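You operate a simulated robot arm through the tools that you are given. There is no shell and no other tool. Be economical: measure what you need, move in short steps, check, and stop when the job is done.

Carry out the task below with a simulated two-armed robot. There is one attempt and no reset: what you move stays moved.

## Task
Unclamp the green frame, carry it to the frame rack in both hands and shoot the rack keeper.
Fine: side clamp backed off to its stop, toggle clamp up; fingers clear of both pads.
Where things are to end (x, y in the base frame): green frame within 20 mm of [390, 320].

The check looks at the end state, three seconds after you hand in, the way a careful person would. Anything else that was tipped, shoved, dropped, spilled or broken makes it a failure.

## Robot
Two 7-joint arms with two-finger parallel grippers on one trunk, on a base that drives. Base frame: it is fixed to the floor where the robot stands at the start and does not move with it; the origin is under the middle of the robot, x ahead of it, y to its left, z up. Readings come in mm, degrees, newtons and seconds.
The left shoulder is at the start at [70, 134, 1201], the right one opposite. Places, roughly: frame rack top [400, 300, 800]; rack keeper [200, 300, 900]; side clamp [500, -200, 900]; toggle clamp [200, -200, 900]. Payload 1.57 kg a hand.
Tool frame (each hand has its own): the origin (TCP) lies between the finger pads and is the grasp point; the fingertips stand 30 mm ahead of it; z points along the fingers, y is the line along which they close. Largest opening 80 mm; finger width 17, thickness 12; the body of the gripper, 40 by 82 mm, starts 80 mm behind the TCP.
Orientation is that of the tool frame in the base frame, as a unit quaternion [x, y, z, w]. With the fingers straight down and closing along the base's y, the tool's x points along the base's -x, its y along +y and its z along -z.

## Interface
- The arms move only by the tool play_rows. It takes "left_plan", "right_plan" or both (then of equal length, played together; a hand with none holds still); each is a list of rows, each a list of 6 numbers: the shift along the tool's x, y, z in units of 50 mm (1.0 is 50 mm), then the turn, a rotation vector about the tool's x, y, z in units of 4 degrees (1.0 is 4 degrees). In form: [[x, y, z, wx, wy, wz], ...]. A call has 1 to 12 rows; each row shifts and turns the commanded pose from where the row before left it, along the tool's axes as they then stand. "left_jaw" and "right_jaw" are, for a hand that has rows, the finger opening in m, from 0 to 0.08, set as the call begins (left out, the last holds). A call with a number of a shift or a turn outside -1 to 1 is refused whole. Each row takes 0.2 s and may step no farther than 50 mm and 8.6 degrees from the row before; otherwise, or with a gripper value out of range, the whole call is refused. A pose out of reach is approached as far as the arm can. The call stops where the force on the tool passes 70 N (or 10 N more than at its start, if that is more) or the arm is blocked; 0.2 s more then pass. The fingers move at their own pace (about 153 mm/s each) and stop on an object; they squeeze with about 35 N. The grip force told is the motor's: it shows also when the fingers shut on nothing. Time passes only in rows, and 0.2 s behind the last, so rows that do not move let the fingers close. It gives the time, the measured TCP pose, the force on the tool (base axes), the opening and the grip force at its end, in the units of the frame above (readings bear some noise), with the torque about the TCP (base axes, N m) and any sound that the robot's microphone picked up.
- Cameras (640 x 400 px; columns grow to the right, rows downward): "scene" is now at [146.4, -0.4, 1400.3]; the picture's right is [0.02, -1.00, 0.00], its down [-0.70, -0.01, -0.72] and it looks along [0.72, 0.01, -0.70] (base axes); focal length 214 px, centre (320, 200). "left" rides on the left gripper at [72, 7, -122] in its tool frame; the picture's right is [-0.09, 1.00, 0.00], its down [-0.84, -0.08, -0.54] and it looks along [-0.54, -0.05, 0.84] (tool axes); focal length 238 px, centre (320, 200). "right" rides on the right gripper at [72, -7, -122] in its tool frame; the picture's right is [0.09, 1.00, 0.00], its down [-0.84, 0.08, -0.54] and it looks along [-0.54, 0.05, 0.84] (tool axes); focal length 238 px, centre (320, 200).
- capture(camera): a new picture of that camera. It takes no simulated time.
- move_column(by): slides the trunk up (or, below 0, down) by that many mm; the arms and the scene camera ride with it, the base frame stays. It gives what a move gives, with no picture.
- steer(legs): drives the robot by 1 to 6 legs, each [ahead, left, turn to the left] in mm, mm and degrees, along the robot's own axes; the way and the turn of a leg run together, so that a leg with both is an arc; at most 1500 mm and 180 degrees a leg. The arms and the cameras ride along, it lands a little off, and it stops where it bumps. It gives what a move gives.
- pan_tilt(pan, tilt): turns the head with the scene camera to pan (to the left, within 86 degrees either way) and tilt (down, from -29 to 69), counted from straight ahead of the robot. It gives what a move gives.
- measure_at(camera, pixels): for up to 12 pixels [column, row] of the newest picture of that camera ("zoom" is the newest enlarged one), the place [x, y, z] in the base frame of the surface seen there, good to about 3 mm, but the place of the scene camera against the robot may be out by one fixed shift of up to 25 mm in any direction. It takes no simulated time.
- zoom(camera, box): a new picture of the part [left, top, right, bottom] of that camera's present view, enlarged. It takes no simulated time.
- hand_in(): hands the job in; it is judged then, once.

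Work in short steps. Measure before you move; look again where a grasp or a placing could have gone wrong, and mend it. You have 80 turns and 62 pictures in all, those below and enlarged ones among them. Open the grippers and draw the arms clear of the work before you hand the job in, unless the task says otherwise; then end with one line.

The tools are called as name(argument=value, ...) on one line, values as JSON. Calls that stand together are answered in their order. play_rows: Moves the arms, as the interface text tells. Its arguments: {"type":"object","properties":{"left_plan":{"type":"array"},"left_jaw":{"type":"number"},"right_plan":{"type":"array"},"right_jaw":{"type":"number"}},"required":[]} The other tools are called the same way: move_column (by) slides the trunk up or down; steer (legs) drives the base; pan_tilt (pan, tilt) turns the head that bears the scene camera; capture (camera) takes a picture; measure_at (camera, pixels) gives the place of the surface under pixels of a picture; zoom (camera, box) takes an enlarged picture of a part of a camera's view; hand_in () hands the job in.

At the start:

```text
clock: 0.0
left_position: [378.5, 95.8, 1256.4]
left_tool_rot: [0.001, 1.0, -0.001, 0.0]
left_wrist_force: [-0.7, 0.1, -0.3]
left_moment: [0.01, 0.01, -0.01]
left_grip_width: 79.9
left_finger_force: 0.0
right_position: [392.6, -219.2, 1237.0]
right_tool_rot: [-0.001, 1.0, 0.0, 0.0]
right_wrist_force: [-0.1, 0.3, 0.0]
right_moment: [0.02, -0.01, 0.0]
right_grip_width: 80.0
right_finger_force: 0.1
trunk travel left (down, up): [-775.0, 165.0]
robot x, y, heading: [3.2, 1.0, -0.3]
head pan, tilt: [1.1, 44.3]
```

scene: 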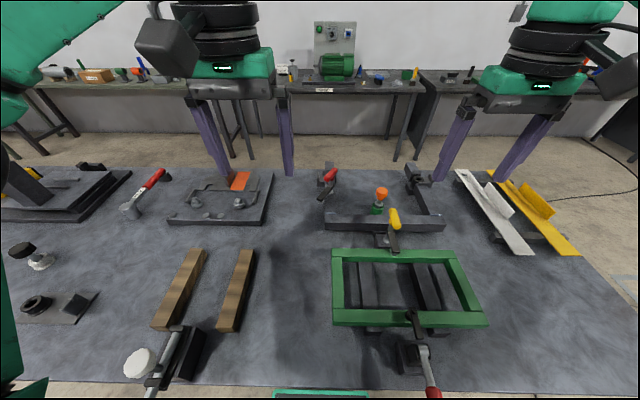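
right: 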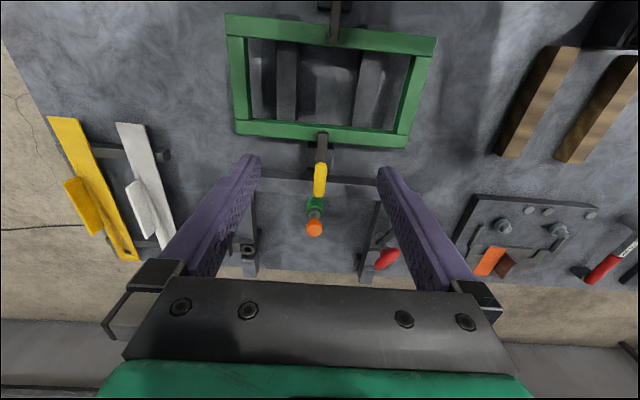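
left: 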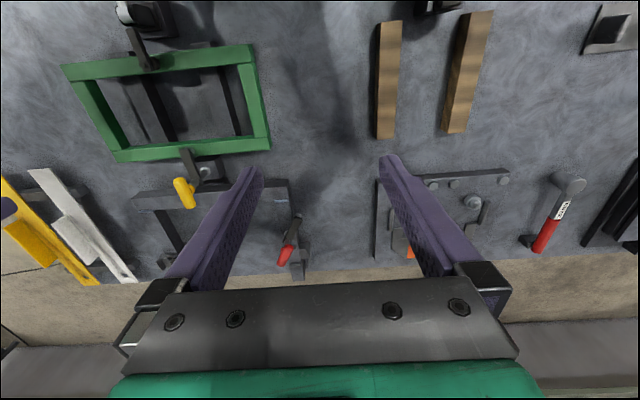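

The scene shows the green frame at about (408,290), a toggle clamp near (418,360), a side clamp near (390,225), the rack bars (180,290)/(237,290) and the keeper near (165,360). I zoom in on both areas.

zoom(camera="scene", box=[310, 150, 500, 400])

zoom(camera="scene", box=[100, 230, 300, 400])

measure_at(camera="scene", pixels=[[338, 318], [480, 319], [338, 257], [452, 257], [430, 385], [412, 320], [396, 217], [376, 210], [190, 250], [160, 322], [244, 252], [228, 325]])

```text
1.60 times, centred on (405, 275) of scene
```

zoom: 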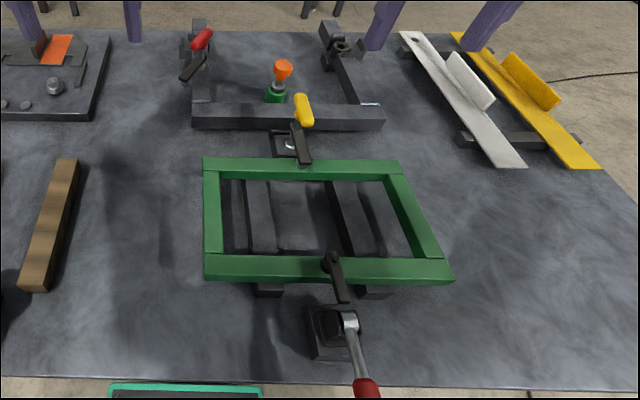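

```text
2.35 times, centred on (200, 315) of scene
```

zoom: 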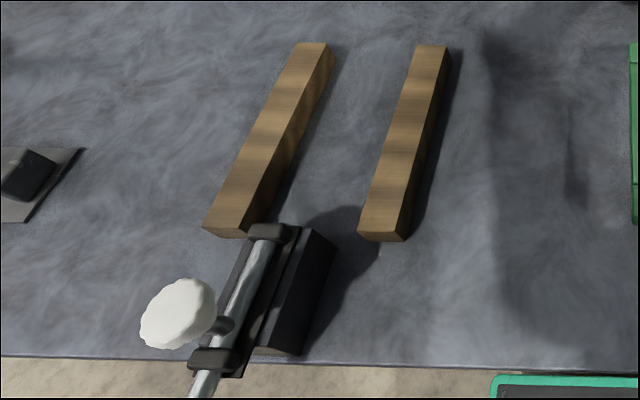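

```text
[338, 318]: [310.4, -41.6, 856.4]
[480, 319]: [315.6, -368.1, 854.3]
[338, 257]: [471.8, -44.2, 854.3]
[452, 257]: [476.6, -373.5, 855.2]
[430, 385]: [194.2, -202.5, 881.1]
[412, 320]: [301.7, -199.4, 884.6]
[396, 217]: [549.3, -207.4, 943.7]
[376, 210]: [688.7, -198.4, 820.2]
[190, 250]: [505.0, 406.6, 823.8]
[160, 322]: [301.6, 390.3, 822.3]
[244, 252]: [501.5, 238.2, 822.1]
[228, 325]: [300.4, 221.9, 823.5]
```

I compare the hand cameras (no fixed shift) with the scene camera at the same features to find the scene camera's offset.

measure_at(camera="right", pixels=[[237, 30], [428, 45], [245, 127], [400, 138], [330, 30], [320, 180], [325, 140], [313, 228], [280, 160], [510, 150], [565, 60], [450, 180]])

measure_at(camera="left", pixels=[[75, 73], [240, 55], [125, 156], [260, 145], [147, 62], [186, 192], [385, 130], [393, 30], [455, 125], [480, 20], [330, 150], [140, 12]])

measure_at(camera="scene", pixels=[[290, 300], [140, 360], [170, 350], [183, 355], [155, 388], [196, 345], [418, 355], [432, 392], [400, 245], [393, 222], [410, 318], [310, 200]])

```text
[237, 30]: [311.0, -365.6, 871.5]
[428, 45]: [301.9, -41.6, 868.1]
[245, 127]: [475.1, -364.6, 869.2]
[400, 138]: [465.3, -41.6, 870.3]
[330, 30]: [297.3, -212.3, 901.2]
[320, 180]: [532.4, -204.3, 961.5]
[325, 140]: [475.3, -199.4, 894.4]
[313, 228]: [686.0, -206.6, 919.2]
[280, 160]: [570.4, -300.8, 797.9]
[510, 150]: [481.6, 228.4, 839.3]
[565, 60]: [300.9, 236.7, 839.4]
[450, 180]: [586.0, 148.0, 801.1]
```

```text
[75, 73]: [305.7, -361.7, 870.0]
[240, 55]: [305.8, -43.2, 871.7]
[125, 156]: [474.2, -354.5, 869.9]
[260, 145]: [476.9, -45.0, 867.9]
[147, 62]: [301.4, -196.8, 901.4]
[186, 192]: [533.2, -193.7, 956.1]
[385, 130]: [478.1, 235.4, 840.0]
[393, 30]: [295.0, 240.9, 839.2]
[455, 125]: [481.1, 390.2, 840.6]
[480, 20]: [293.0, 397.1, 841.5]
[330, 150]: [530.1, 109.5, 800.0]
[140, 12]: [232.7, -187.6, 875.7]
```

```text
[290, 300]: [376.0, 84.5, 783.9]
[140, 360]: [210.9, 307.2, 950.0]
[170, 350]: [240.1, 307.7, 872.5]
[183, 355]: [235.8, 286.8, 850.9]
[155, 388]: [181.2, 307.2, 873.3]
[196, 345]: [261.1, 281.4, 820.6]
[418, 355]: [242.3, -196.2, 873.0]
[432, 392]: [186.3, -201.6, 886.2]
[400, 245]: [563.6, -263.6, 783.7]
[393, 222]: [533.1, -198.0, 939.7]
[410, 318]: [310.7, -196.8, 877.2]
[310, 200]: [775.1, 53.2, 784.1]
```

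The scene camera reads about 16 mm too low in z (frame top is 870, bench about 800). I tilt the head down and zoom on each mechanism to see how it moves.

pan_tilt(pan=0, tilt=66)

capture(camera="scene")

```text
clock: 0.8
left_position: [377.0, 95.8, 1255.8]
left_tool_rot: [0.0, 1.0, 0.0, 0.0]
left_wrist_force: [0.2, -0.1, -0.2]
left_moment: [-0.02, 0.03, 0.0]
left_grip_width: 79.8
left_finger_force: 0.1
right_position: [393.6, -218.3, 1237.1]
right_tool_rot: [-0.001, 1.0, 0.0, 0.0]
right_wrist_force: [-0.2, -0.3, -0.3]
right_moment: [0.01, -0.02, -0.02]
right_grip_width: 79.9
right_finger_force: 0.1
trunk travel left (down, up): [-775.0, 165.0]
robot x, y, heading: [1.9, -2.6, 0.2]
head pan, tilt: [0.0, 66.0]
```

```text
56 pictures are left
```

scene: 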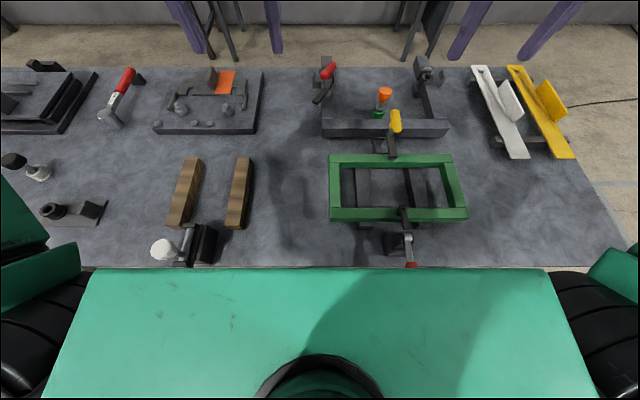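

I zoom in on the side clamp and toggle region, and on the keeper.

zoom(camera="scene", box=[360, 190, 450, 270])

zoom(camera="scene", box=[350, 95, 450, 165])

zoom(camera="scene", box=[135, 205, 235, 275])

```text
5.00 times, centred on (405, 230) of scene
```

zoom: 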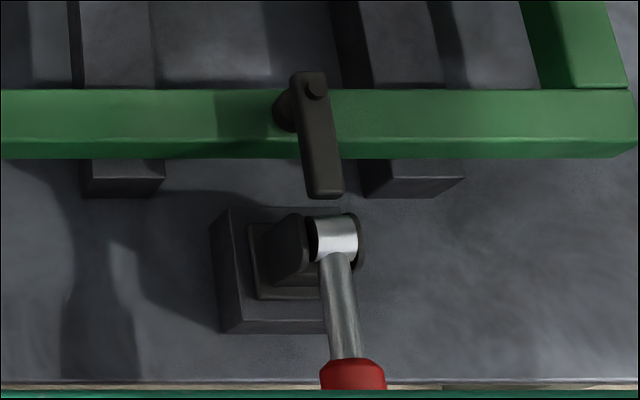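

```text
5.71 times, centred on (400, 130) of scene
```

zoom: 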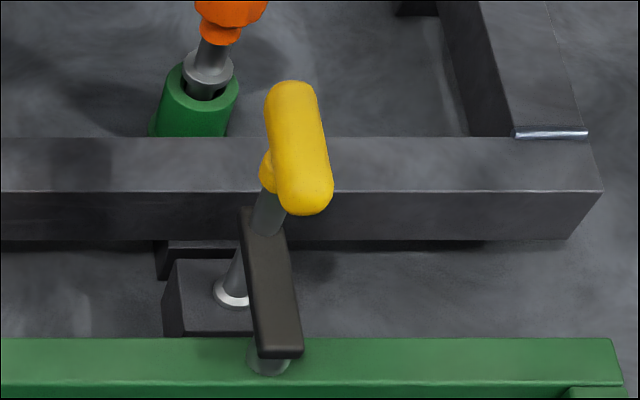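

```text
5.71 times, centred on (185, 240) of scene
```

zoom: 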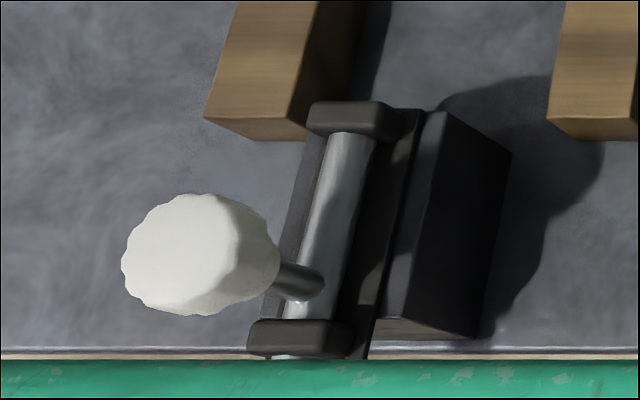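

The side clamp seems to be a vertical post with arm and yellow handle; the keeper is a barrel bolt with a white knob. I bring the right hand camera closer to the side clamp and the left hand near the keeper.

play_rows(right_plan=[[-0.1, 0.08, 0.9, 0, 0, 0], [-0.1, 0.08, 0.9, 0, 0, 0], [-0.1, 0.08, 0.9, 0, 0, 0], [-0.1, 0.08, 0.9, 0, 0, 0], [-0.1, 0.08, 0.9, 0, 0, 0]], left_plan=[[0.7, 0.8, 0.54, 0, 0, 0], [0.7, 0.8, 0.54, 0, 0, 0], [0.7, 0.8, 0.54, 0, 0, 0], [0.7, 0.8, 0.54, 0, 0, 0], [0.7, 0.8, 0.54, 0, 0, 0]])

capture(camera="right")

capture(camera="left")

```text
refused: row 1 steps farther than a row can; nothing moved
```

```text
52 pictures are left
```

right: 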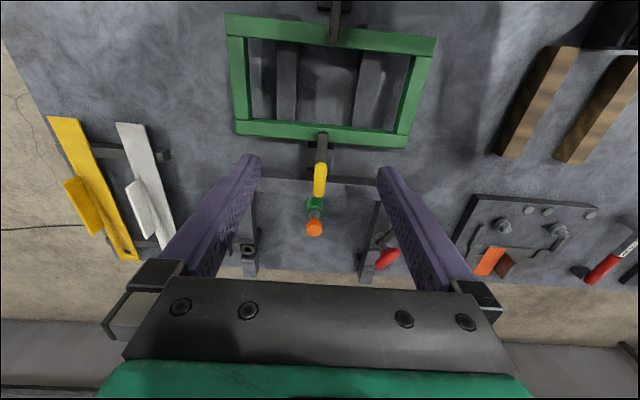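

```text
51 pictures are left
```

left: 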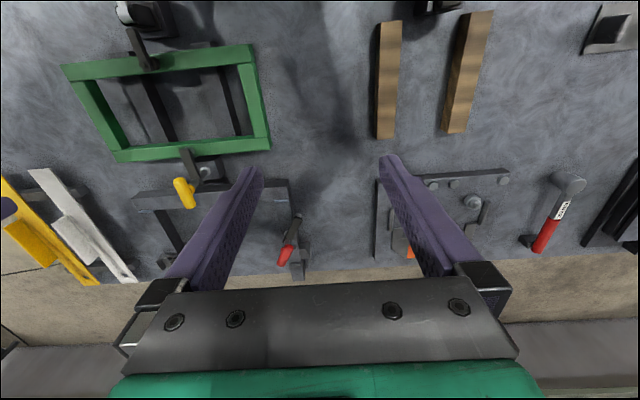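

The step length exceeded 50 mm, so I split it into more rows.

play_rows(right_plan=[[-0.08, 0.06, 0.75, 0, 0, 0], [-0.08, 0.06, 0.75, 0, 0, 0], [-0.08, 0.06, 0.75, 0, 0, 0], [-0.08, 0.06, 0.75, 0, 0, 0], [-0.08, 0.06, 0.75, 0, 0, 0], [-0.08, 0.06, 0.75, 0, 0, 0]], left_plan=[[0.55, 0.68, 0.45, 0, 0, 0], [0.55, 0.68, 0.45, 0, 0, 0], [0.55, 0.68, 0.45, 0, 0, 0], [0.55, 0.68, 0.45, 0, 0, 0], [0.55, 0.68, 0.45, 0, 0, 0], [0.55, 0.68, 0.45, 0, 0, 0]])

capture(camera="right")

capture(camera="left")

```text
clock: 2.2
left_position: [236.0, 263.3, 1118.9]
left_tool_rot: [0.012, 1.0, -0.025, 0.006]
left_wrist_force: [-0.2, -0.8, -0.5]
left_moment: [-0.02, -0.01, 0.0]
left_grip_width: 80.0
left_finger_force: 0.1
left hand out of reach, approached as far as the arm can: row 5, 6
right_position: [416.1, -200.6, 1012.6]
right_tool_rot: [0.001, 1.0, 0.0, 0.002]
right_wrist_force: [-0.1, 0.6, 0.2]
right_moment: [-0.01, -0.01, 0.02]
right_grip_width: 79.7
right_finger_force: 0.0
trunk travel left (down, up): [-775.0, 165.0]
robot x, y, heading: [0.1, 2.5, -0.1]
head pan, tilt: [0.0, 66.0]
```

```text
50 pictures are left
```

right: 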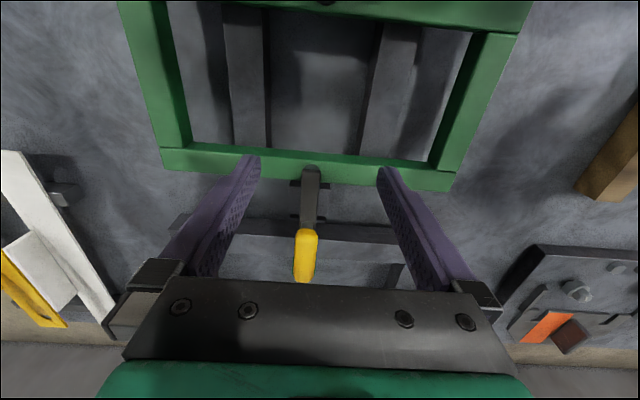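

```text
49 pictures are left
```

left: 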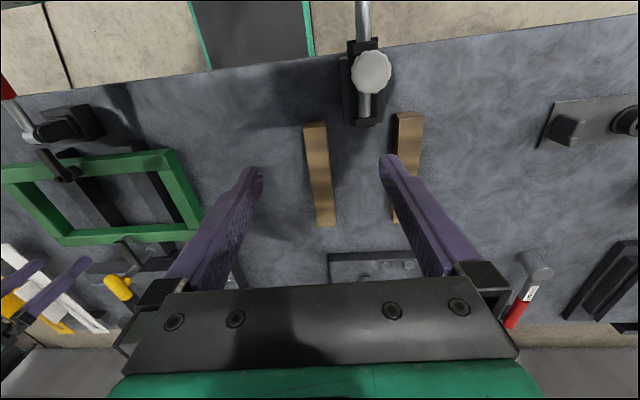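

I zoom into the right picture around the side clamp and measure key points.

zoom(camera="right", box=[260, 150, 380, 290])

zoom(camera="left", box=[310, 0, 450, 130])

zoom(camera="left", box=[0, 60, 160, 310])

measure_at(camera="right", pixels=[[309, 172], [308, 215], [306, 235], [304, 278], [316, 255], [294, 255], [296, 185], [170, 158], [440, 178], [190, 100]])

measure_at(camera="left", pixels=[[370, 72], [364, 106], [360, 20], [362, 118], [350, 90], [354, 50], [390, 72], [75, 120], [50, 155], [65, 172], [15, 108], [30, 137]])

```text
2.86 times, centred on (320, 220) of right
```

zoom: 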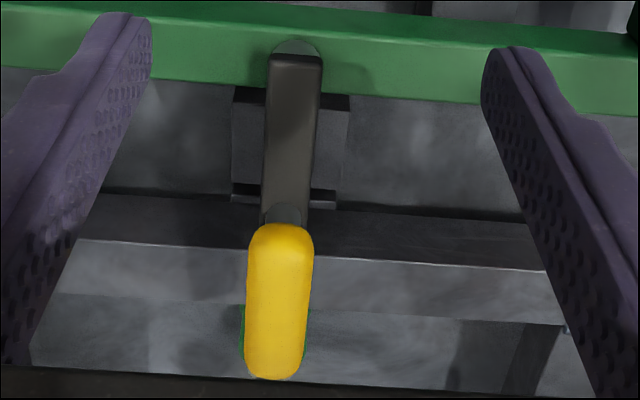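

```text
3.08 times, centred on (380, 65) of left
```

zoom: 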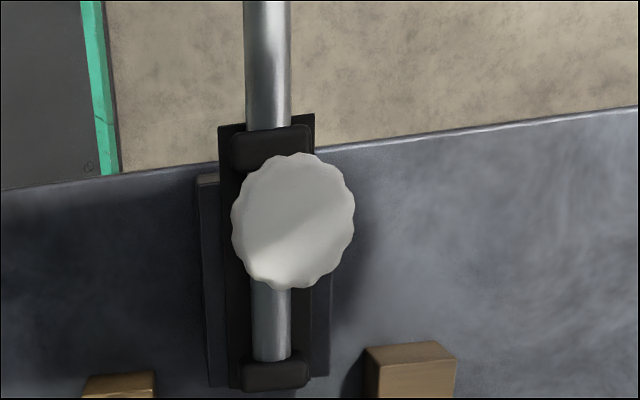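

```text
1.60 times, centred on (80, 185) of left
```

zoom: 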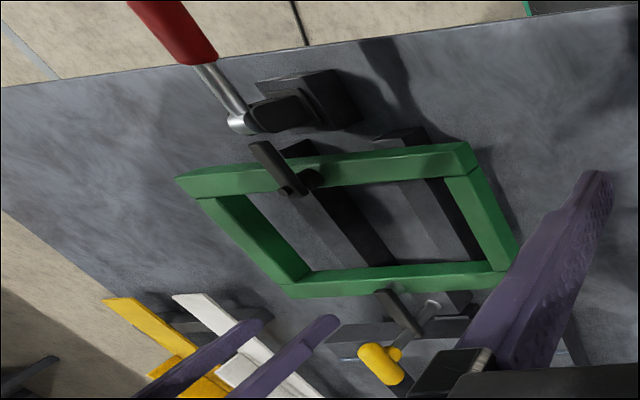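

```text
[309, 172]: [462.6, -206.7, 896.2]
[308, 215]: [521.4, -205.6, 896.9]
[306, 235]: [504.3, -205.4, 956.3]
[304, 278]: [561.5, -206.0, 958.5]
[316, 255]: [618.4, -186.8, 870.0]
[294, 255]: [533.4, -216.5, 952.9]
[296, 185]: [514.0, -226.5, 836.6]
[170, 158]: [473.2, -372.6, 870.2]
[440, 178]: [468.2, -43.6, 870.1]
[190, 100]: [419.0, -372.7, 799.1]
```

```text
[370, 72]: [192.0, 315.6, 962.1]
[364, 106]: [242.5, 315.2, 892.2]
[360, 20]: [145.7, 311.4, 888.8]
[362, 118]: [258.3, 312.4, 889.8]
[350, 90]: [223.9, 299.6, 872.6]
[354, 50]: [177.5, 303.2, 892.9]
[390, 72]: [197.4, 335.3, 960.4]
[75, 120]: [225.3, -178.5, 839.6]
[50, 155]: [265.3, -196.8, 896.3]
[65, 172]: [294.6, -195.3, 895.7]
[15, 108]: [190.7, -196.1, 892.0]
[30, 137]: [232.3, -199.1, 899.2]
```

I measure more points on the newest zoom (left view): the side clamp collar and rod, and the toggle clamp's handle, arm and pivot.

measure_at(camera="zoom", pixels=[[432, 303], [424, 318], [404, 345], [384, 362], [366, 352], [400, 375], [384, 296], [415, 328], [175, 35], [210, 62], [222, 85], [238, 122]])

measure_at(camera="zoom", pixels=[[275, 115], [262, 150], [290, 185], [312, 178], [330, 95], [290, 88], [440, 230], [465, 155], [510, 245], [200, 182], [285, 285], [145, 5]])

```text
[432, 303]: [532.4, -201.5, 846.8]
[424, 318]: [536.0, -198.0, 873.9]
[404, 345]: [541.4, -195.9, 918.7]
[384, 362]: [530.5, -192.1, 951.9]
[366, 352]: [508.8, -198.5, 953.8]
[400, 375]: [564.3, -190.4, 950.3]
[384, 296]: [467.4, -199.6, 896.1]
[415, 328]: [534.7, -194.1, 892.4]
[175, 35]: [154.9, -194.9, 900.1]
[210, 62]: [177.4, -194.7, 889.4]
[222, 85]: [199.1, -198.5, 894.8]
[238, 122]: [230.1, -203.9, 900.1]
```

```text
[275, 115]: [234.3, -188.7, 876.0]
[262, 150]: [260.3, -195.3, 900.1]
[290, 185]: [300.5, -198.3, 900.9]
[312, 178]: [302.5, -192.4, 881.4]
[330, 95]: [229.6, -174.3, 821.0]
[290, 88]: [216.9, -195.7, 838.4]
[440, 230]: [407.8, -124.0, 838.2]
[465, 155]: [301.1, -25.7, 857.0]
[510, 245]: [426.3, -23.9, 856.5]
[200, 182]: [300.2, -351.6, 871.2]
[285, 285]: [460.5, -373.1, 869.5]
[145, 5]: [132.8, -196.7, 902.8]
```

The side clamp's axis is vertical at about (534,-204), with the yellow bar along x at z≈946. I move the right hand over it and lower the open fingers astride it.

play_rows(right_plan=[[-0.8, -0.02, 0, 0, 0, 0], [-0.8, -0.02, 0, 0, 0, 0], [-0.8, -0.02, 0, 0, 0, 0], [0, 0, 0.65, 0, 0, 0], [0, 0, 0.7, 0, 0, 0]])

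capture(camera="right")

```text
clock: 3.5
left_position: [234.7, 264.4, 1118.4]
left_tool_rot: [0.01, 1.0, -0.025, 0.002]
left_wrist_force: [0.3, 0.2, 1.4]
left_moment: [0.01, -0.03, -0.01]
left_grip_width: 80.0
left_finger_force: 0.0
right_position: [538.3, -202.0, 944.2]
right_tool_rot: [0.001, 1.0, 0.0, 0.0]
right_wrist_force: [0.1, 0.1, -0.8]
right_moment: [0.0, 0.0, -0.01]
right_grip_width: 80.0
right_finger_force: 0.0
trunk travel left (down, up): [-775.0, 165.0]
robot x, y, heading: [-1.9, -1.4, -0.1]
head pan, tilt: [0.0, 66.0]
```

```text
45 pictures are left
```

right: 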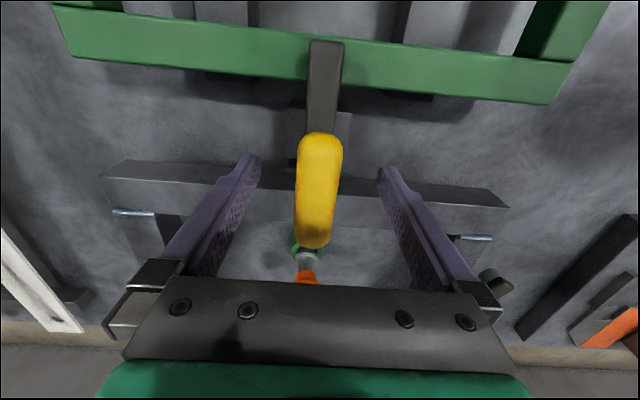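

The yellow bar is centred between the fingers. I close on it.

play_rows(right_plan=[[0, 0, 0, 0, 0, 0], [0, 0, 0, 0, 0, 0]], right_jaw=0.0)

play_rows(right_plan=[[0, 0, 0, 0, 0, -1], [0, 0, 0, 0, 0, -1], [0, 0, 0, 0, 0, -1]])

```text
clock: 4.0
left_position: [236.0, 263.9, 1119.5]
left_tool_rot: [0.012, 1.0, -0.024, 0.003]
left_wrist_force: [0.0, 0.0, -0.5]
left_moment: [-0.03, 0.02, 0.02]
left_grip_width: 79.7
left_finger_force: 0.0
right_position: [538.1, -204.4, 945.7]
right_tool_rot: [0.001, 1.0, 0.001, -0.001]
right_wrist_force: [0.7, -7.7, 1.9]
right_moment: [0.16, -0.16, 0.12]
right_grip_width: 23.9
right_finger_force: 35.6
trunk travel left (down, up): [-775.0, 165.0]
robot x, y, heading: [-0.2, -1.0, -0.2]
head pan, tilt: [0.0, 66.0]
```

```text
clock: 4.8
left_position: [236.7, 262.2, 1118.9]
left_tool_rot: [0.011, 1.0, -0.024, 0.003]
left_wrist_force: [0.1, -0.1, 0.2]
left_moment: [-0.01, -0.02, 0.02]
left_grip_width: 80.0
left_finger_force: 0.0
right_position: [536.8, -205.4, 945.0]
right_tool_rot: [-0.104, 0.995, 0.001, 0.0]
right_wrist_force: [5.6, -9.4, 6.9]
right_moment: [-0.11, 0.3, -0.07]
right_grip_width: 23.9
right_finger_force: 36.0
trunk travel left (down, up): [-775.0, 165.0]
robot x, y, heading: [1.0, 2.4, 0.1]
head pan, tilt: [0.0, 66.0]
```

It turned 12° with little resistance, so I continue counter-clockwise.

play_rows(right_plan=[[0, 0, 0, 0, 0, -1], [0, 0, 0, 0, 0, -1], [0, 0, 0, 0, 0, -1], [0, 0, 0, 0, 0, -1], [0, 0, 0, 0, 0, -1], [0, 0, 0, 0, 0, -1], [0, 0, 0, 0, 0, -1], [0, 0, 0, 0, 0, -1]])

capture(camera="right")

```text
clock: 6.7
left_position: [235.4, 263.0, 1120.2]
left_tool_rot: [0.01, 1.0, -0.024, 0.004]
left_wrist_force: [-0.4, 0.1, 0.2]
left_moment: [0.03, -0.01, -0.01]
left_grip_width: 80.1
left_finger_force: 0.0
right_position: [537.6, -205.1, 944.6]
right_tool_rot: [-0.105, 0.994, 0.001, 0.0]
right_wrist_force: [9.1, -13.1, 12.5]
right_moment: [-0.43, 0.3, -0.02]
right_grip_width: 23.9
right_finger_force: 35.8
right hand out of reach, approached as far as the arm can: row 1, 2, 3, 4, 5, 6, 7, 8
trunk travel left (down, up): [-775.0, 165.0]
robot x, y, heading: [1.1, -3.7, 0.3]
head pan, tilt: [0.0, 66.0]
```

```text
44 pictures are left
```

right: 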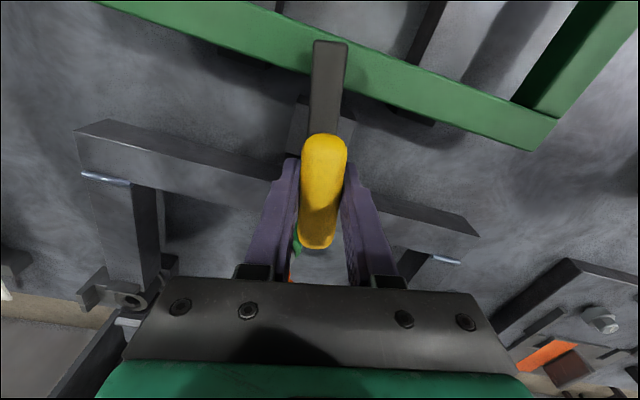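

The arm swings along with the handle, but the wrist reached its limit at 12°. I turn back to see the other direction's wrist and clamp freedom.

play_rows(right_plan=[[0, 0, 0, 0, 0, 1], [0, 0, 0, 0, 0, 1], [0, 0, 0, 0, 0, 1]])

```text
clock: 7.5
left_position: [236.9, 264.0, 1119.7]
left_tool_rot: [0.01, 1.0, -0.025, 0.003]
left_wrist_force: [0.2, 0.5, 0.0]
left_moment: [0.01, 0.0, 0.01]
left_grip_width: 80.0
left_finger_force: 0.0
right_position: [537.3, -205.8, 944.3]
right_tool_rot: [0.001, 1.0, 0.001, 0.001]
right_wrist_force: [12.9, -11.5, 11.8]
right_moment: [-0.16, 0.06, 0.27]
right_grip_width: 24.1
right_finger_force: 36.2
trunk travel left (down, up): [-775.0, 165.0]
robot x, y, heading: [0.3, 5.5, -0.0]
head pan, tilt: [0.0, 66.0]
```

Back at zero; I test clockwise by two small rows.

play_rows(right_plan=[[0, 0, 0, 0, 0, 1], [0, 0, 0, 0, 0, 1]])

zoom(camera="scene", box=[350, 95, 450, 165])

```text
clock: 8.1
left_position: [235.9, 263.8, 1119.3]
left_tool_rot: [0.011, 1.0, -0.024, 0.003]
left_wrist_force: [0.5, 0.0, -0.4]
left_moment: [0.01, 0.01, 0.01]
left_grip_width: 80.0
left_finger_force: 0.1
right_position: [536.2, -205.8, 944.3]
right_tool_rot: [0.07, 0.998, 0.002, -0.001]
right_wrist_force: [6.9, -11.2, 10.2]
right_moment: [-0.05, -0.21, 1.12]
right_grip_width: 26.5
right_finger_force: 37.1
trunk travel left (down, up): [-775.0, 165.0]
robot x, y, heading: [1.4, 2.9, 0.1]
head pan, tilt: [0.0, 66.0]
```

```text
5.71 times, centred on (400, 130) of scene
```

zoom: 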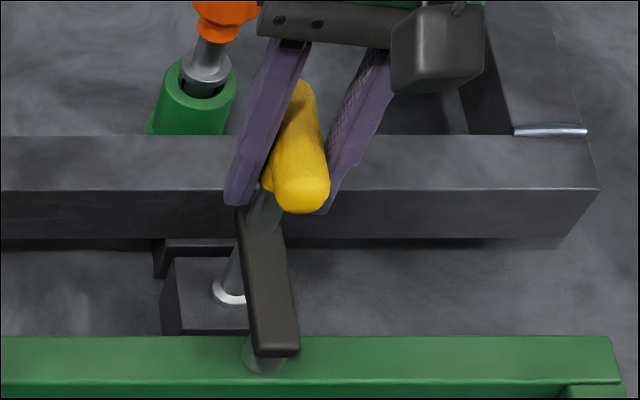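

Clockwise is blocked (1.1 N·m), so counter-clockwise releases. I'll let go, rise, and turn the wrist clockwise by about 180° to get range for a full counter-clockwise swing.

play_rows(right_plan=[[0, 0, 0, 0, 0, -1], [0, 0, 0, 0, 0, -1]])

play_rows(right_plan=[[0, 0, 0, 0, 0, 0], [0, 0, 0, 0, 0, 0], [0, 0, -0.8, 0, 0, 0], [0, 0, -0.8, 0, 0, 0], [0.3, 0, 0, 0, 0, 1], [0, 0, 0, 0, 0, 1], [0, 0, 0, 0, 0, 1], [0, 0, 0, 0, 0, 1], [0, 0, 0, 0, 0, 1], [0, 0, 0, 0, 0, 1], [0, 0, 0, 0, 0, 1], [0, 0, 0, 0, 0, 1]], right_jaw=0.08)

play_rows(right_plan=[[0, 0, 0, 0, 0, 1], [0, 0, 0, 0, 0, 1], [0, 0, 0, 0, 0, 1], [0, 0, 0, 0, 0, 1], [0, 0, 0, 0, 0, 1], [0, 0, 0, 0, 0, 1], [0, 0, 0, 0, 0, 1], [0, 0, 0, 0, 0, 1], [0, 0, 0, 0, 0, 1], [0, 0, 0, 0, 0, 1], [0, 0, 0, 0, 0, 1], [0, 0, 0, 0, 0, 1]])

```text
clock: 8.7
left_position: [235.0, 263.8, 1120.4]
left_tool_rot: [0.011, 1.0, -0.024, 0.004]
left_wrist_force: [-1.0, -0.1, 0.4]
left_moment: [0.0, -0.01, -0.02]
left_grip_width: 79.7
left_finger_force: 0.0
right_position: [535.7, -204.9, 944.0]
right_tool_rot: [0.001, 1.0, 0.001, -0.002]
right_wrist_force: [-2.7, -8.0, 1.2]
right_moment: [0.04, 0.24, -0.1]
right_grip_width: 24.0
right_finger_force: 35.6
trunk travel left (down, up): [-775.0, 165.0]
robot x, y, heading: [1.5, 0.0, 0.1]
head pan, tilt: [0.0, 66.0]
```

```text
clock: 11.2
left_position: [236.1, 265.6, 1120.7]
left_tool_rot: [0.011, 1.0, -0.025, 0.004]
left_wrist_force: [-1.2, 0.7, 0.5]
left_moment: [0.01, 0.0, -0.03]
left_grip_width: 80.0
left_finger_force: 0.0
right_position: [522.4, -203.3, 1025.0]
right_tool_rot: [0.276, 0.961, 0.0, 0.0]
right_wrist_force: [1.0, -0.4, 0.3]
right_moment: [0.0, 0.0, 0.01]
right_grip_width: 80.2
right_finger_force: 0.1
trunk travel left (down, up): [-775.0, 165.0]
robot x, y, heading: [2.0, -1.7, 0.1]
head pan, tilt: [0.0, 66.0]
```

```text
clock: 13.8
left_position: [235.9, 264.6, 1120.3]
left_tool_rot: [0.011, 1.0, -0.025, 0.004]
left_wrist_force: [-0.4, 0.1, 0.9]
left_moment: [0.02, -0.01, -0.02]
left_grip_width: 80.3
left_finger_force: 0.1
right_position: [521.4, -202.4, 1024.8]
right_tool_rot: [0.643, 0.766, 0.0, 0.0]
right_wrist_force: [-0.5, -0.5, -0.1]
right_moment: [0.02, 0.01, 0.04]
right_grip_width: 80.0
right_finger_force: 0.0
trunk travel left (down, up): [-775.0, 165.0]
robot x, y, heading: [-0.4, -0.0, 0.0]
head pan, tilt: [0.0, 66.0]
```

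Turning works freely (now 80°). I continue to 180°.

play_rows(right_plan=[[0, 0, 0, 0, 0, 1], [0, 0, 0, 0, 0, 1], [0, 0, 0, 0, 0, 1], [0, 0, 0, 0, 0, 1], [0, 0, 0, 0, 0, 1], [0, 0, 0, 0, 0, 1], [0, 0, 0, 0, 0, 1], [0, 0, 0, 0, 0, 1], [0, 0, 0, 0, 0, 1], [0, 0, 0, 0, 0, 1], [0, 0, 0, 0, 0, 1], [0, 0, 0, 0, 0, 1]])

play_rows(right_plan=[[0, 0, 0, 0, 0, 1], [0, 0, 0, 0, 0, 1], [0, 0, 0, 0, 0, 1], [0, 0, 0, 0, 0, 1], [0, 0, 0, 0, 0, 1], [0, 0, 0, 0, 0, 1], [0, 0, 0, 0, 0, 1], [0, 0, 0, 0, 0, 1], [0, 0, 0, 0, 0, 1], [0, 0, 0, 0, 0, 1], [0, 0, 0, 0, 0, 1], [0, 0, 0, 0, 0, 1]])

```text
clock: 16.4
left_position: [235.6, 264.5, 1119.9]
left_tool_rot: [0.011, 1.0, -0.025, 0.003]
left_wrist_force: [0.1, -0.1, -0.1]
left_moment: [0.0, 0.0, 0.02]
left_grip_width: 80.0
left_finger_force: 0.1
right_position: [521.6, -203.7, 1024.8]
right_tool_rot: [0.899, 0.437, 0.0, 0.0]
right_wrist_force: [-1.4, 0.3, -0.4]
right_moment: [-0.02, -0.03, 0.02]
right_grip_width: 79.9
right_finger_force: 0.2
trunk travel left (down, up): [-775.0, 165.0]
robot x, y, heading: [0.5, 0.9, -0.1]
head pan, tilt: [0.0, 66.0]
```

```text
clock: 19.1
left_position: [235.6, 265.3, 1120.1]
left_tool_rot: [0.01, 1.0, -0.026, 0.003]
left_wrist_force: [0.0, -0.2, 0.1]
left_moment: [-0.01, 0.0, -0.01]
left_grip_width: 80.1
left_finger_force: 0.0
right_position: [522.2, -203.9, 1025.4]
right_tool_rot: [0.999, 0.034, 0.0, 0.0]
right_wrist_force: [-0.5, 0.1, 0.2]
right_moment: [-0.03, -0.04, -0.01]
right_grip_width: 80.0
right_finger_force: 0.1
trunk travel left (down, up): [-775.0, 165.0]
robot x, y, heading: [-2.3, 1.6, -0.2]
head pan, tilt: [0.0, 66.0]
```

At 176°; one more turn, then shift over the axis (535,-205) and descend to z 944.

play_rows(right_plan=[[0, 0, 0, 0, 0, 1], [0.26, 0.03, 0, 0, 0, 0], [0, 0, 0.8, 0, 0, 0], [0, 0, 0.82, 0, 0, 0]])

play_rows(right_plan=[[0, 0, 0, 0, 0, 0], [0, 0, 0, 0, 0, 0], [0, 0, 0, 0, 0, -1], [0, 0, 0, 0, 0, -1], [0, 0, 0, 0, 0, -1], [0, 0, 0, 0, 0, -1], [0, 0, 0, 0, 0, -1], [0, 0, 0, 0, 0, -1], [0, 0, 0, 0, 0, -1], [0, 0, 0, 0, 0, -1]], right_jaw=0.0)

```text
clock: 20.1
left_position: [236.2, 264.4, 1119.8]
left_tool_rot: [0.01, 1.0, -0.025, 0.003]
left_wrist_force: [-0.3, -0.1, -0.4]
left_moment: [-0.01, 0.02, 0.01]
left_grip_width: 80.3
left_finger_force: 0.2
right_position: [534.7, -207.2, 942.8]
right_tool_rot: [1.0, 0.0, 0.0, 0.0]
right_wrist_force: [-0.6, 0.2, -0.5]
right_moment: [0.02, -0.01, -0.04]
right_grip_width: 79.8
right_finger_force: 0.1
trunk travel left (down, up): [-775.0, 165.0]
robot x, y, heading: [-2.2, 0.6, 0.2]
head pan, tilt: [0.0, 66.0]
```

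```text
clock: 22.2
left_position: [235.8, 261.8, 1120.0]
left_tool_rot: [0.011, 1.0, -0.025, 0.002]
left_wrist_force: [0.4, 0.4, -0.3]
left_moment: [0.01, -0.03, -0.03]
left_grip_width: 80.0
left_finger_force: 0.1
right_position: [535.6, -206.6, 943.2]
right_tool_rot: [0.962, 0.275, 0.0, -0.001]
right_wrist_force: [3.9, -10.9, 5.1]
right_moment: [-0.55, 0.89, -0.11]
right_grip_width: 24.0
right_finger_force: 36.0
trunk travel left (down, up): [-775.0, 165.0]
robot x, y, heading: [0.9, 3.0, 0.0]
head pan, tilt: [0.0, 66.0]
```

32° swung with low force. Continue.

play_rows(right_plan=[[0, 0, 0, 0, 0, -1], [0, 0, 0, 0, 0, -1], [0, 0, 0, 0, 0, -1], [0, 0, 0, 0, 0, -1], [0, 0, 0, 0, 0, -1], [0, 0, 0, 0, 0, -1], [0, 0, 0, 0, 0, -1], [0, 0, 0, 0, 0, -1], [0, 0, 0, 0, 0, -1], [0, 0, 0, 0, 0, -1]])

capture(camera="scene")

```text
clock: 24.4
left_position: [238.4, 260.3, 1120.1]
left_tool_rot: [0.01, 1.0, -0.023, 0.003]
left_wrist_force: [0.6, -0.3, 0.0]
left_moment: [0.0, -0.02, 0.04]
left_grip_width: 80.0
left_finger_force: 0.0
right_position: [538.7, -209.6, 943.1]
right_tool_rot: [0.809, 0.587, 0.002, -0.001]
right_wrist_force: [24.1, -24.7, 23.5]
right_moment: [0.38, 0.36, -0.09]
right_grip_width: 24.1
right_finger_force: 35.8
trunk travel left (down, up): [-775.0, 165.0]
robot x, y, heading: [0.8, -1.3, 0.2]
head pan, tilt: [0.0, 66.0]
```

```text
42 pictures are left
```

scene: 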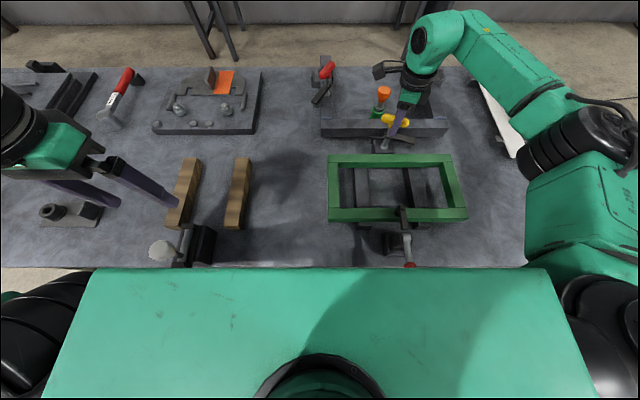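

72° swung; side force is building up (24, -25, 23 N), so I ease the hand along that direction and continue a little.

play_rows(right_plan=[[-0.05, 0.1, -0.08, 0, 0, 0], [0, 0, 0, 0, 0, -1], [0, 0, 0, 0, 0, -1], [0, 0, 0, 0, 0, -1]])

zoom(camera="scene", box=[350, 95, 450, 165])

```text
clock: 25.4
left_position: [239.1, 265.4, 1118.1]
left_tool_rot: [0.011, 1.0, -0.025, 0.001]
left_wrist_force: [0.3, -0.5, -0.6]
left_moment: [0.01, -0.02, 0.02]
left_grip_width: 79.9
left_finger_force: 0.1
right_position: [538.6, -209.3, 942.6]
right_tool_rot: [0.742, 0.67, -0.004, -0.003]
right_wrist_force: [-5.5, 0.5, -27.6]
right_moment: [-0.34, -0.8, 0.01]
right_grip_width: 24.0
right_finger_force: 36.7
trunk travel left (down, up): [-775.0, 165.0]
robot x, y, heading: [-2.8, 1.4, 0.1]
head pan, tilt: [0.0, 66.0]
```

```text
5.71 times, centred on (400, 130) of scene
```

zoom: 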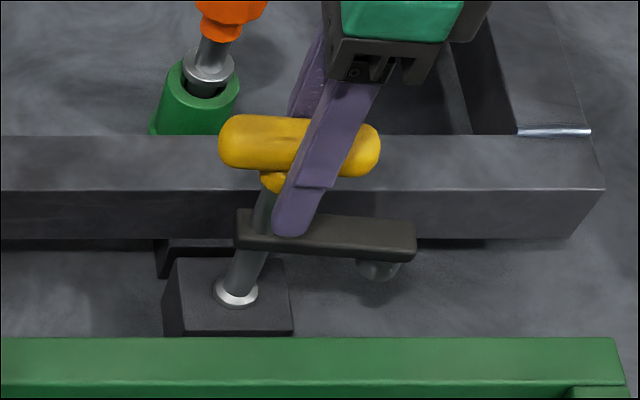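

The arm is now nearly parallel to y, clear of the frame. I undo the z ease and keep turning until the stop.

play_rows(right_plan=[[0, 0, 0.06, 0, 0, 0], [0, 0, 0, 0, 0, -1], [0, 0, 0, 0, 0, -1], [0, 0, 0, 0, 0, -1]])

```text
clock: 26.4
left_position: [237.2, 263.3, 1118.7]
left_tool_rot: [0.01, 1.0, -0.026, 0.003]
left_wrist_force: [-0.8, 0.6, 0.2]
left_moment: [-0.03, 0.03, 0.0]
left_grip_width: 80.1
left_finger_force: 0.1
right_position: [540.1, -210.1, 943.6]
right_tool_rot: [0.669, 0.743, -0.001, -0.002]
right_wrist_force: [-6.9, 0.6, -23.0]
right_moment: [-0.47, -0.46, 0.04]
right_grip_width: 24.0
right_finger_force: 36.0
trunk travel left (down, up): [-775.0, 165.0]
robot x, y, heading: [0.5, 1.6, 0.0]
head pan, tilt: [0.0, 66.0]
```

96° with no stop yet; continue.

play_rows(right_plan=[[0, 0, 0.04, 0, 0, -1], [0, 0, 0, 0, 0, -1], [0, 0, 0, 0, 0, -1], [0, 0, 0, 0, 0, -1]])

```text
clock: 27.4
left_position: [236.6, 263.4, 1118.6]
left_tool_rot: [0.01, 1.0, -0.026, 0.003]
left_wrist_force: [0.6, 1.0, 0.5]
left_moment: [0.0, -0.01, 0.02]
left_grip_width: 79.8
left_finger_force: 0.0
right_position: [540.9, -209.5, 943.7]
right_tool_rot: [0.559, 0.829, 0.002, 0.0]
right_wrist_force: [4.1, -3.0, -1.6]
right_moment: [0.17, 0.4, -0.04]
right_grip_width: 24.0
right_finger_force: 35.9
trunk travel left (down, up): [-775.0, 165.0]
robot x, y, heading: [0.3, -3.2, -0.3]
head pan, tilt: [0.0, 66.0]
```

112°, still free; continue.

play_rows(right_plan=[[0, 0, 0, 0, 0, -1], [0, 0, 0, 0, 0, -1], [0, 0, 0, 0, 0, -1], [0, 0, 0, 0, 0, -1]])

zoom(camera="scene", box=[350, 95, 450, 165])

```text
clock: 28.4
left_position: [238.6, 265.8, 1118.9]
left_tool_rot: [0.01, 1.0, -0.026, 0.002]
left_wrist_force: [-1.0, 0.7, -0.3]
left_moment: [0.0, -0.02, 0.0]
left_grip_width: 80.2
left_finger_force: 0.0
right_position: [541.7, -209.0, 942.1]
right_tool_rot: [0.438, 0.899, 0.002, 0.001]
right_wrist_force: [18.9, -3.1, 15.0]
right_moment: [0.38, 0.77, -0.09]
right_grip_width: 23.8
right_finger_force: 36.3
trunk travel left (down, up): [-775.0, 165.0]
robot x, y, heading: [2.2, 0.1, 0.1]
head pan, tilt: [0.0, 66.0]
```

```text
5.71 times, centred on (400, 130) of scene
```

zoom: 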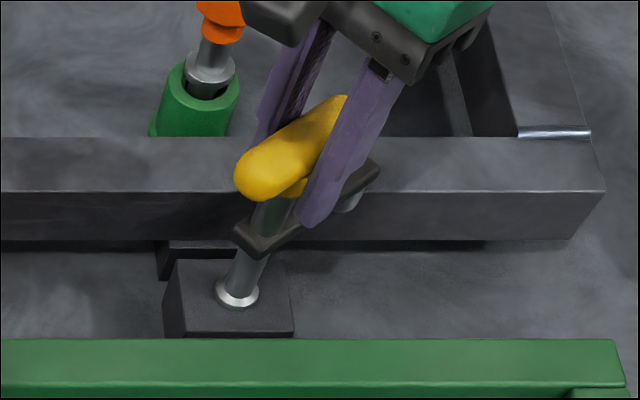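

128°, still free. I ease in +x and continue.

play_rows(right_plan=[[-0.05, 0.06, -0.03, 0, 0, -1], [0, 0, 0, 0, 0, -1], [0, 0, 0, 0, 0, -1], [0, 0, 0, 0, 0, -1]])

play_rows(right_plan=[[0, 0, 0, 0, 0, -1], [0, 0, 0, 0, 0, -1], [0, 0, 0, 0, 0, -1]])

```text
clock: 29.4
left_position: [237.8, 266.6, 1117.7]
left_tool_rot: [0.01, 1.0, -0.027, 0.003]
left_wrist_force: [0.3, -0.2, -0.6]
left_moment: [0.01, 0.01, 0.01]
left_grip_width: 80.1
left_finger_force: 0.1
right_position: [543.6, -207.5, 942.8]
right_tool_rot: [0.307, 0.952, 0.0, -0.001]
right_wrist_force: [5.2, 5.4, -3.0]
right_moment: [-0.48, -0.93, -0.04]
right_grip_width: 23.8
right_finger_force: 36.2
trunk travel left (down, up): [-775.0, 165.0]
robot x, y, heading: [-2.9, 0.3, -0.1]
head pan, tilt: [0.0, 66.0]
```

```text
clock: 30.2
left_position: [236.8, 266.1, 1119.0]
left_tool_rot: [0.011, 1.0, -0.026, 0.001]
left_wrist_force: [-0.8, 0.7, -0.3]
left_moment: [0.0, 0.01, 0.0]
left_grip_width: 80.0
left_finger_force: 0.0
right_position: [545.2, -207.9, 943.6]
right_tool_rot: [0.208, 0.978, -0.001, -0.001]
right_wrist_force: [5.8, 6.9, -4.4]
right_moment: [0.21, 0.07, -1.04]
right_grip_width: 26.0
right_finger_force: 37.1
trunk travel left (down, up): [-775.0, 165.0]
robot x, y, heading: [-0.5, -0.2, -0.0]
head pan, tilt: [0.0, 66.0]
```

The torque rose to -1.04 N·m with the grip prying open: the stop is reached. I press one row more, then release and rise, straightening the wrist.

play_rows(right_plan=[[0, 0, 0, 0, 0, -0.5]])

play_rows(right_plan=[[0, 0, 0, 0, 0, 0], [0, 0, 0, 0, 0, 0], [0, 0, -0.8, 0, 0, 0], [0, 0, -0.8, 0, 0, 0], [0, 0, -0.8, 0, 0, -0.75], [0, 0, 0, 0, 0, -1], [0, 0, 0, 0, 0, -1], [0, 0, 0, 0, 0, -1], [0, 0, 0, 0, 0, -1]], right_jaw=0.08)

zoom(camera="scene", box=[350, 95, 450, 165])

```text
clock: 30.6
left_position: [239.3, 266.1, 1118.4]
left_tool_rot: [0.011, 1.0, -0.026, 0.002]
left_wrist_force: [-0.2, 0.1, 1.4]
left_moment: [0.02, 0.05, -0.04]
left_grip_width: 79.8
left_finger_force: 0.1
right_position: [545.2, -207.9, 942.9]
right_tool_rot: [0.191, 0.982, -0.001, -0.001]
right_wrist_force: [6.2, 7.7, -5.7]
right_moment: [0.18, -0.07, -1.14]
right_grip_width: 26.2
right_finger_force: 37.6
trunk travel left (down, up): [-775.0, 165.0]
robot x, y, heading: [0.3, -0.8, -0.1]
head pan, tilt: [0.0, 66.0]
```

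```text
clock: 32.6
left_position: [234.6, 264.5, 1118.6]
left_tool_rot: [0.011, 1.0, -0.025, 0.003]
left_wrist_force: [0.5, -0.2, 0.3]
left_moment: [-0.03, 0.03, 0.0]
left_grip_width: 80.1
left_finger_force: 0.0
right_position: [541.4, -209.0, 1063.3]
right_tool_rot: [0.025, 1.0, 0.0, -0.001]
right_wrist_force: [0.1, -0.3, -0.7]
right_moment: [0.03, -0.02, -0.02]
right_grip_width: 80.0
right_finger_force: 0.0
trunk travel left (down, up): [-775.0, 165.0]
robot x, y, heading: [-0.8, -0.9, -0.1]
head pan, tilt: [0.0, 66.0]
```

```text
5.71 times, centred on (400, 130) of scene
```

zoom: 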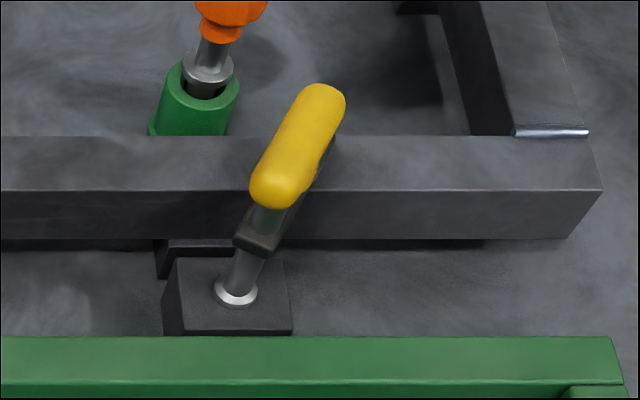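

The side clamp is off at its stop. Now I move the right hand back to hover over the toggle handle near (160,-198).

play_rows(right_plan=[[0.85, 0, 0, 0, 0, -0.7], [0.85, 0.02, 0, 0, 0, 0], [0.85, 0.02, 0, 0, 0, 0], [0.85, 0.02, 0, 0, 0, 0], [0.85, 0.03, 0, 0, 0, 0], [0.85, 0.03, 0.1, 0, 0, 0], [0.85, 0.03, 0.2, 0, 0, 0], [0.85, 0.03, 0.2, 0, 0, 0], [0.85, 0.03, 0.2, 0, 0, 0]])

capture(camera="right")

```text
clock: 34.6
left_position: [236.2, 264.7, 1119.0]
left_tool_rot: [0.011, 1.0, -0.026, 0.004]
left_wrist_force: [-1.2, -0.7, 0.5]
left_moment: [0.0, 0.01, 0.01]
left_grip_width: 79.7
left_finger_force: 0.1
right_position: [234.5, -197.7, 1047.2]
right_tool_rot: [0.002, 1.0, 0.001, -0.001]
right_wrist_force: [-0.8, 0.2, 0.6]
right_moment: [0.02, -0.01, 0.0]
right_grip_width: 79.9
right_finger_force: 0.0
right hand out of reach, approached as far as the arm can: row 8, 9
trunk travel left (down, up): [-775.0, 165.0]
robot x, y, heading: [-0.3, 0.6, -0.1]
head pan, tilt: [0.0, 66.0]
```

```text
38 pictures are left
```

right: 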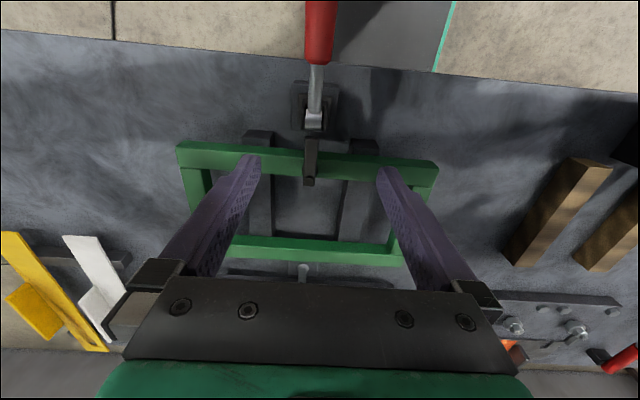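

The hand cannot reach nearer than x≈235, so I drive the base back 150 mm (nothing is held).

steer(legs=[[-150, 0, 0]])

```text
clock: 36.0
left_position: [87.2, 266.2, 1118.8]
left_tool_rot: [0.011, 1.0, -0.026, 0.002]
left_wrist_force: [-0.9, -0.1, 0.4]
left_moment: [0.01, 0.0, 0.02]
left_grip_width: 80.0
left_finger_force: 0.1
right_position: [85.8, -198.3, 1046.6]
right_tool_rot: [0.003, 1.0, 0.0, -0.001]
right_wrist_force: [-0.4, -0.2, 0.4]
right_moment: [0.01, -0.01, -0.05]
right_grip_width: 80.0
right_finger_force: 0.1
trunk travel left (down, up): [-775.0, 165.0]
robot x, y, heading: [-152.4, 2.0, -0.1]
head pan, tilt: [0.0, 66.0]
```

Now the hand camera looks straight at the handle; I take a picture.

capture(camera="right")

capture(camera="left")

```text
37 pictures are left
```

right: 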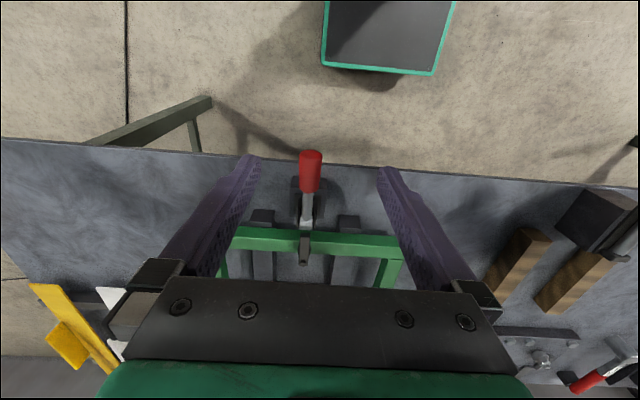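

```text
36 pictures are left
```

left: 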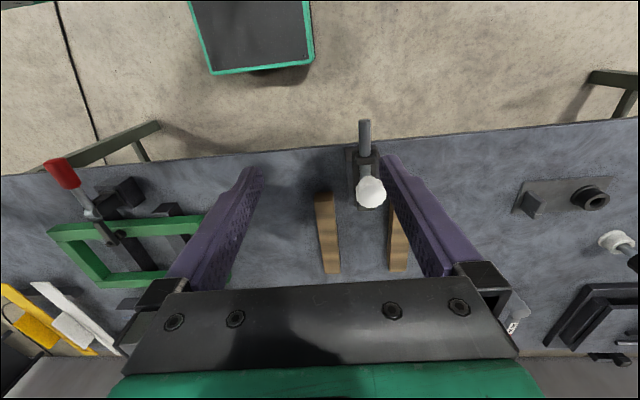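

Measure the toggle handle in the right picture and the keeper in the left one.

measure_at(camera="right", pixels=[[311, 155], [310, 170], [309, 185], [307, 205], [306, 222], [303, 240], [303, 258], [300, 175], [320, 175], [318, 215]])

measure_at(camera="left", pixels=[[370, 190], [368, 203], [364, 125], [365, 145], [366, 160], [360, 178], [352, 155], [380, 155], [360, 207], [325, 200], [328, 268], [397, 268]])

```text
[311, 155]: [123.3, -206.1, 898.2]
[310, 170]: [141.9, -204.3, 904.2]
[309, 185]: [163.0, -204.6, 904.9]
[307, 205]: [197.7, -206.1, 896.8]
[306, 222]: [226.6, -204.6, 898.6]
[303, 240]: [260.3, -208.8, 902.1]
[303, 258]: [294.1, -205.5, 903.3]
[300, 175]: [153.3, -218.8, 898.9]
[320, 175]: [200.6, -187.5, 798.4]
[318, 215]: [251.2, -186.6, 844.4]
```

```text
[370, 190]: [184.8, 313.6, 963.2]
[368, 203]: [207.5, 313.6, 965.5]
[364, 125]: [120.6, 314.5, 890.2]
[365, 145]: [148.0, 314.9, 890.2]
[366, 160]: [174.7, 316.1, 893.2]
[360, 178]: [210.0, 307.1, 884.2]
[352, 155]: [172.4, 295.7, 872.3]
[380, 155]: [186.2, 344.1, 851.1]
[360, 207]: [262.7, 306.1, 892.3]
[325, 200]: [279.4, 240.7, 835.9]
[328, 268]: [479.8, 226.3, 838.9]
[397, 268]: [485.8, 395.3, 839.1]
```

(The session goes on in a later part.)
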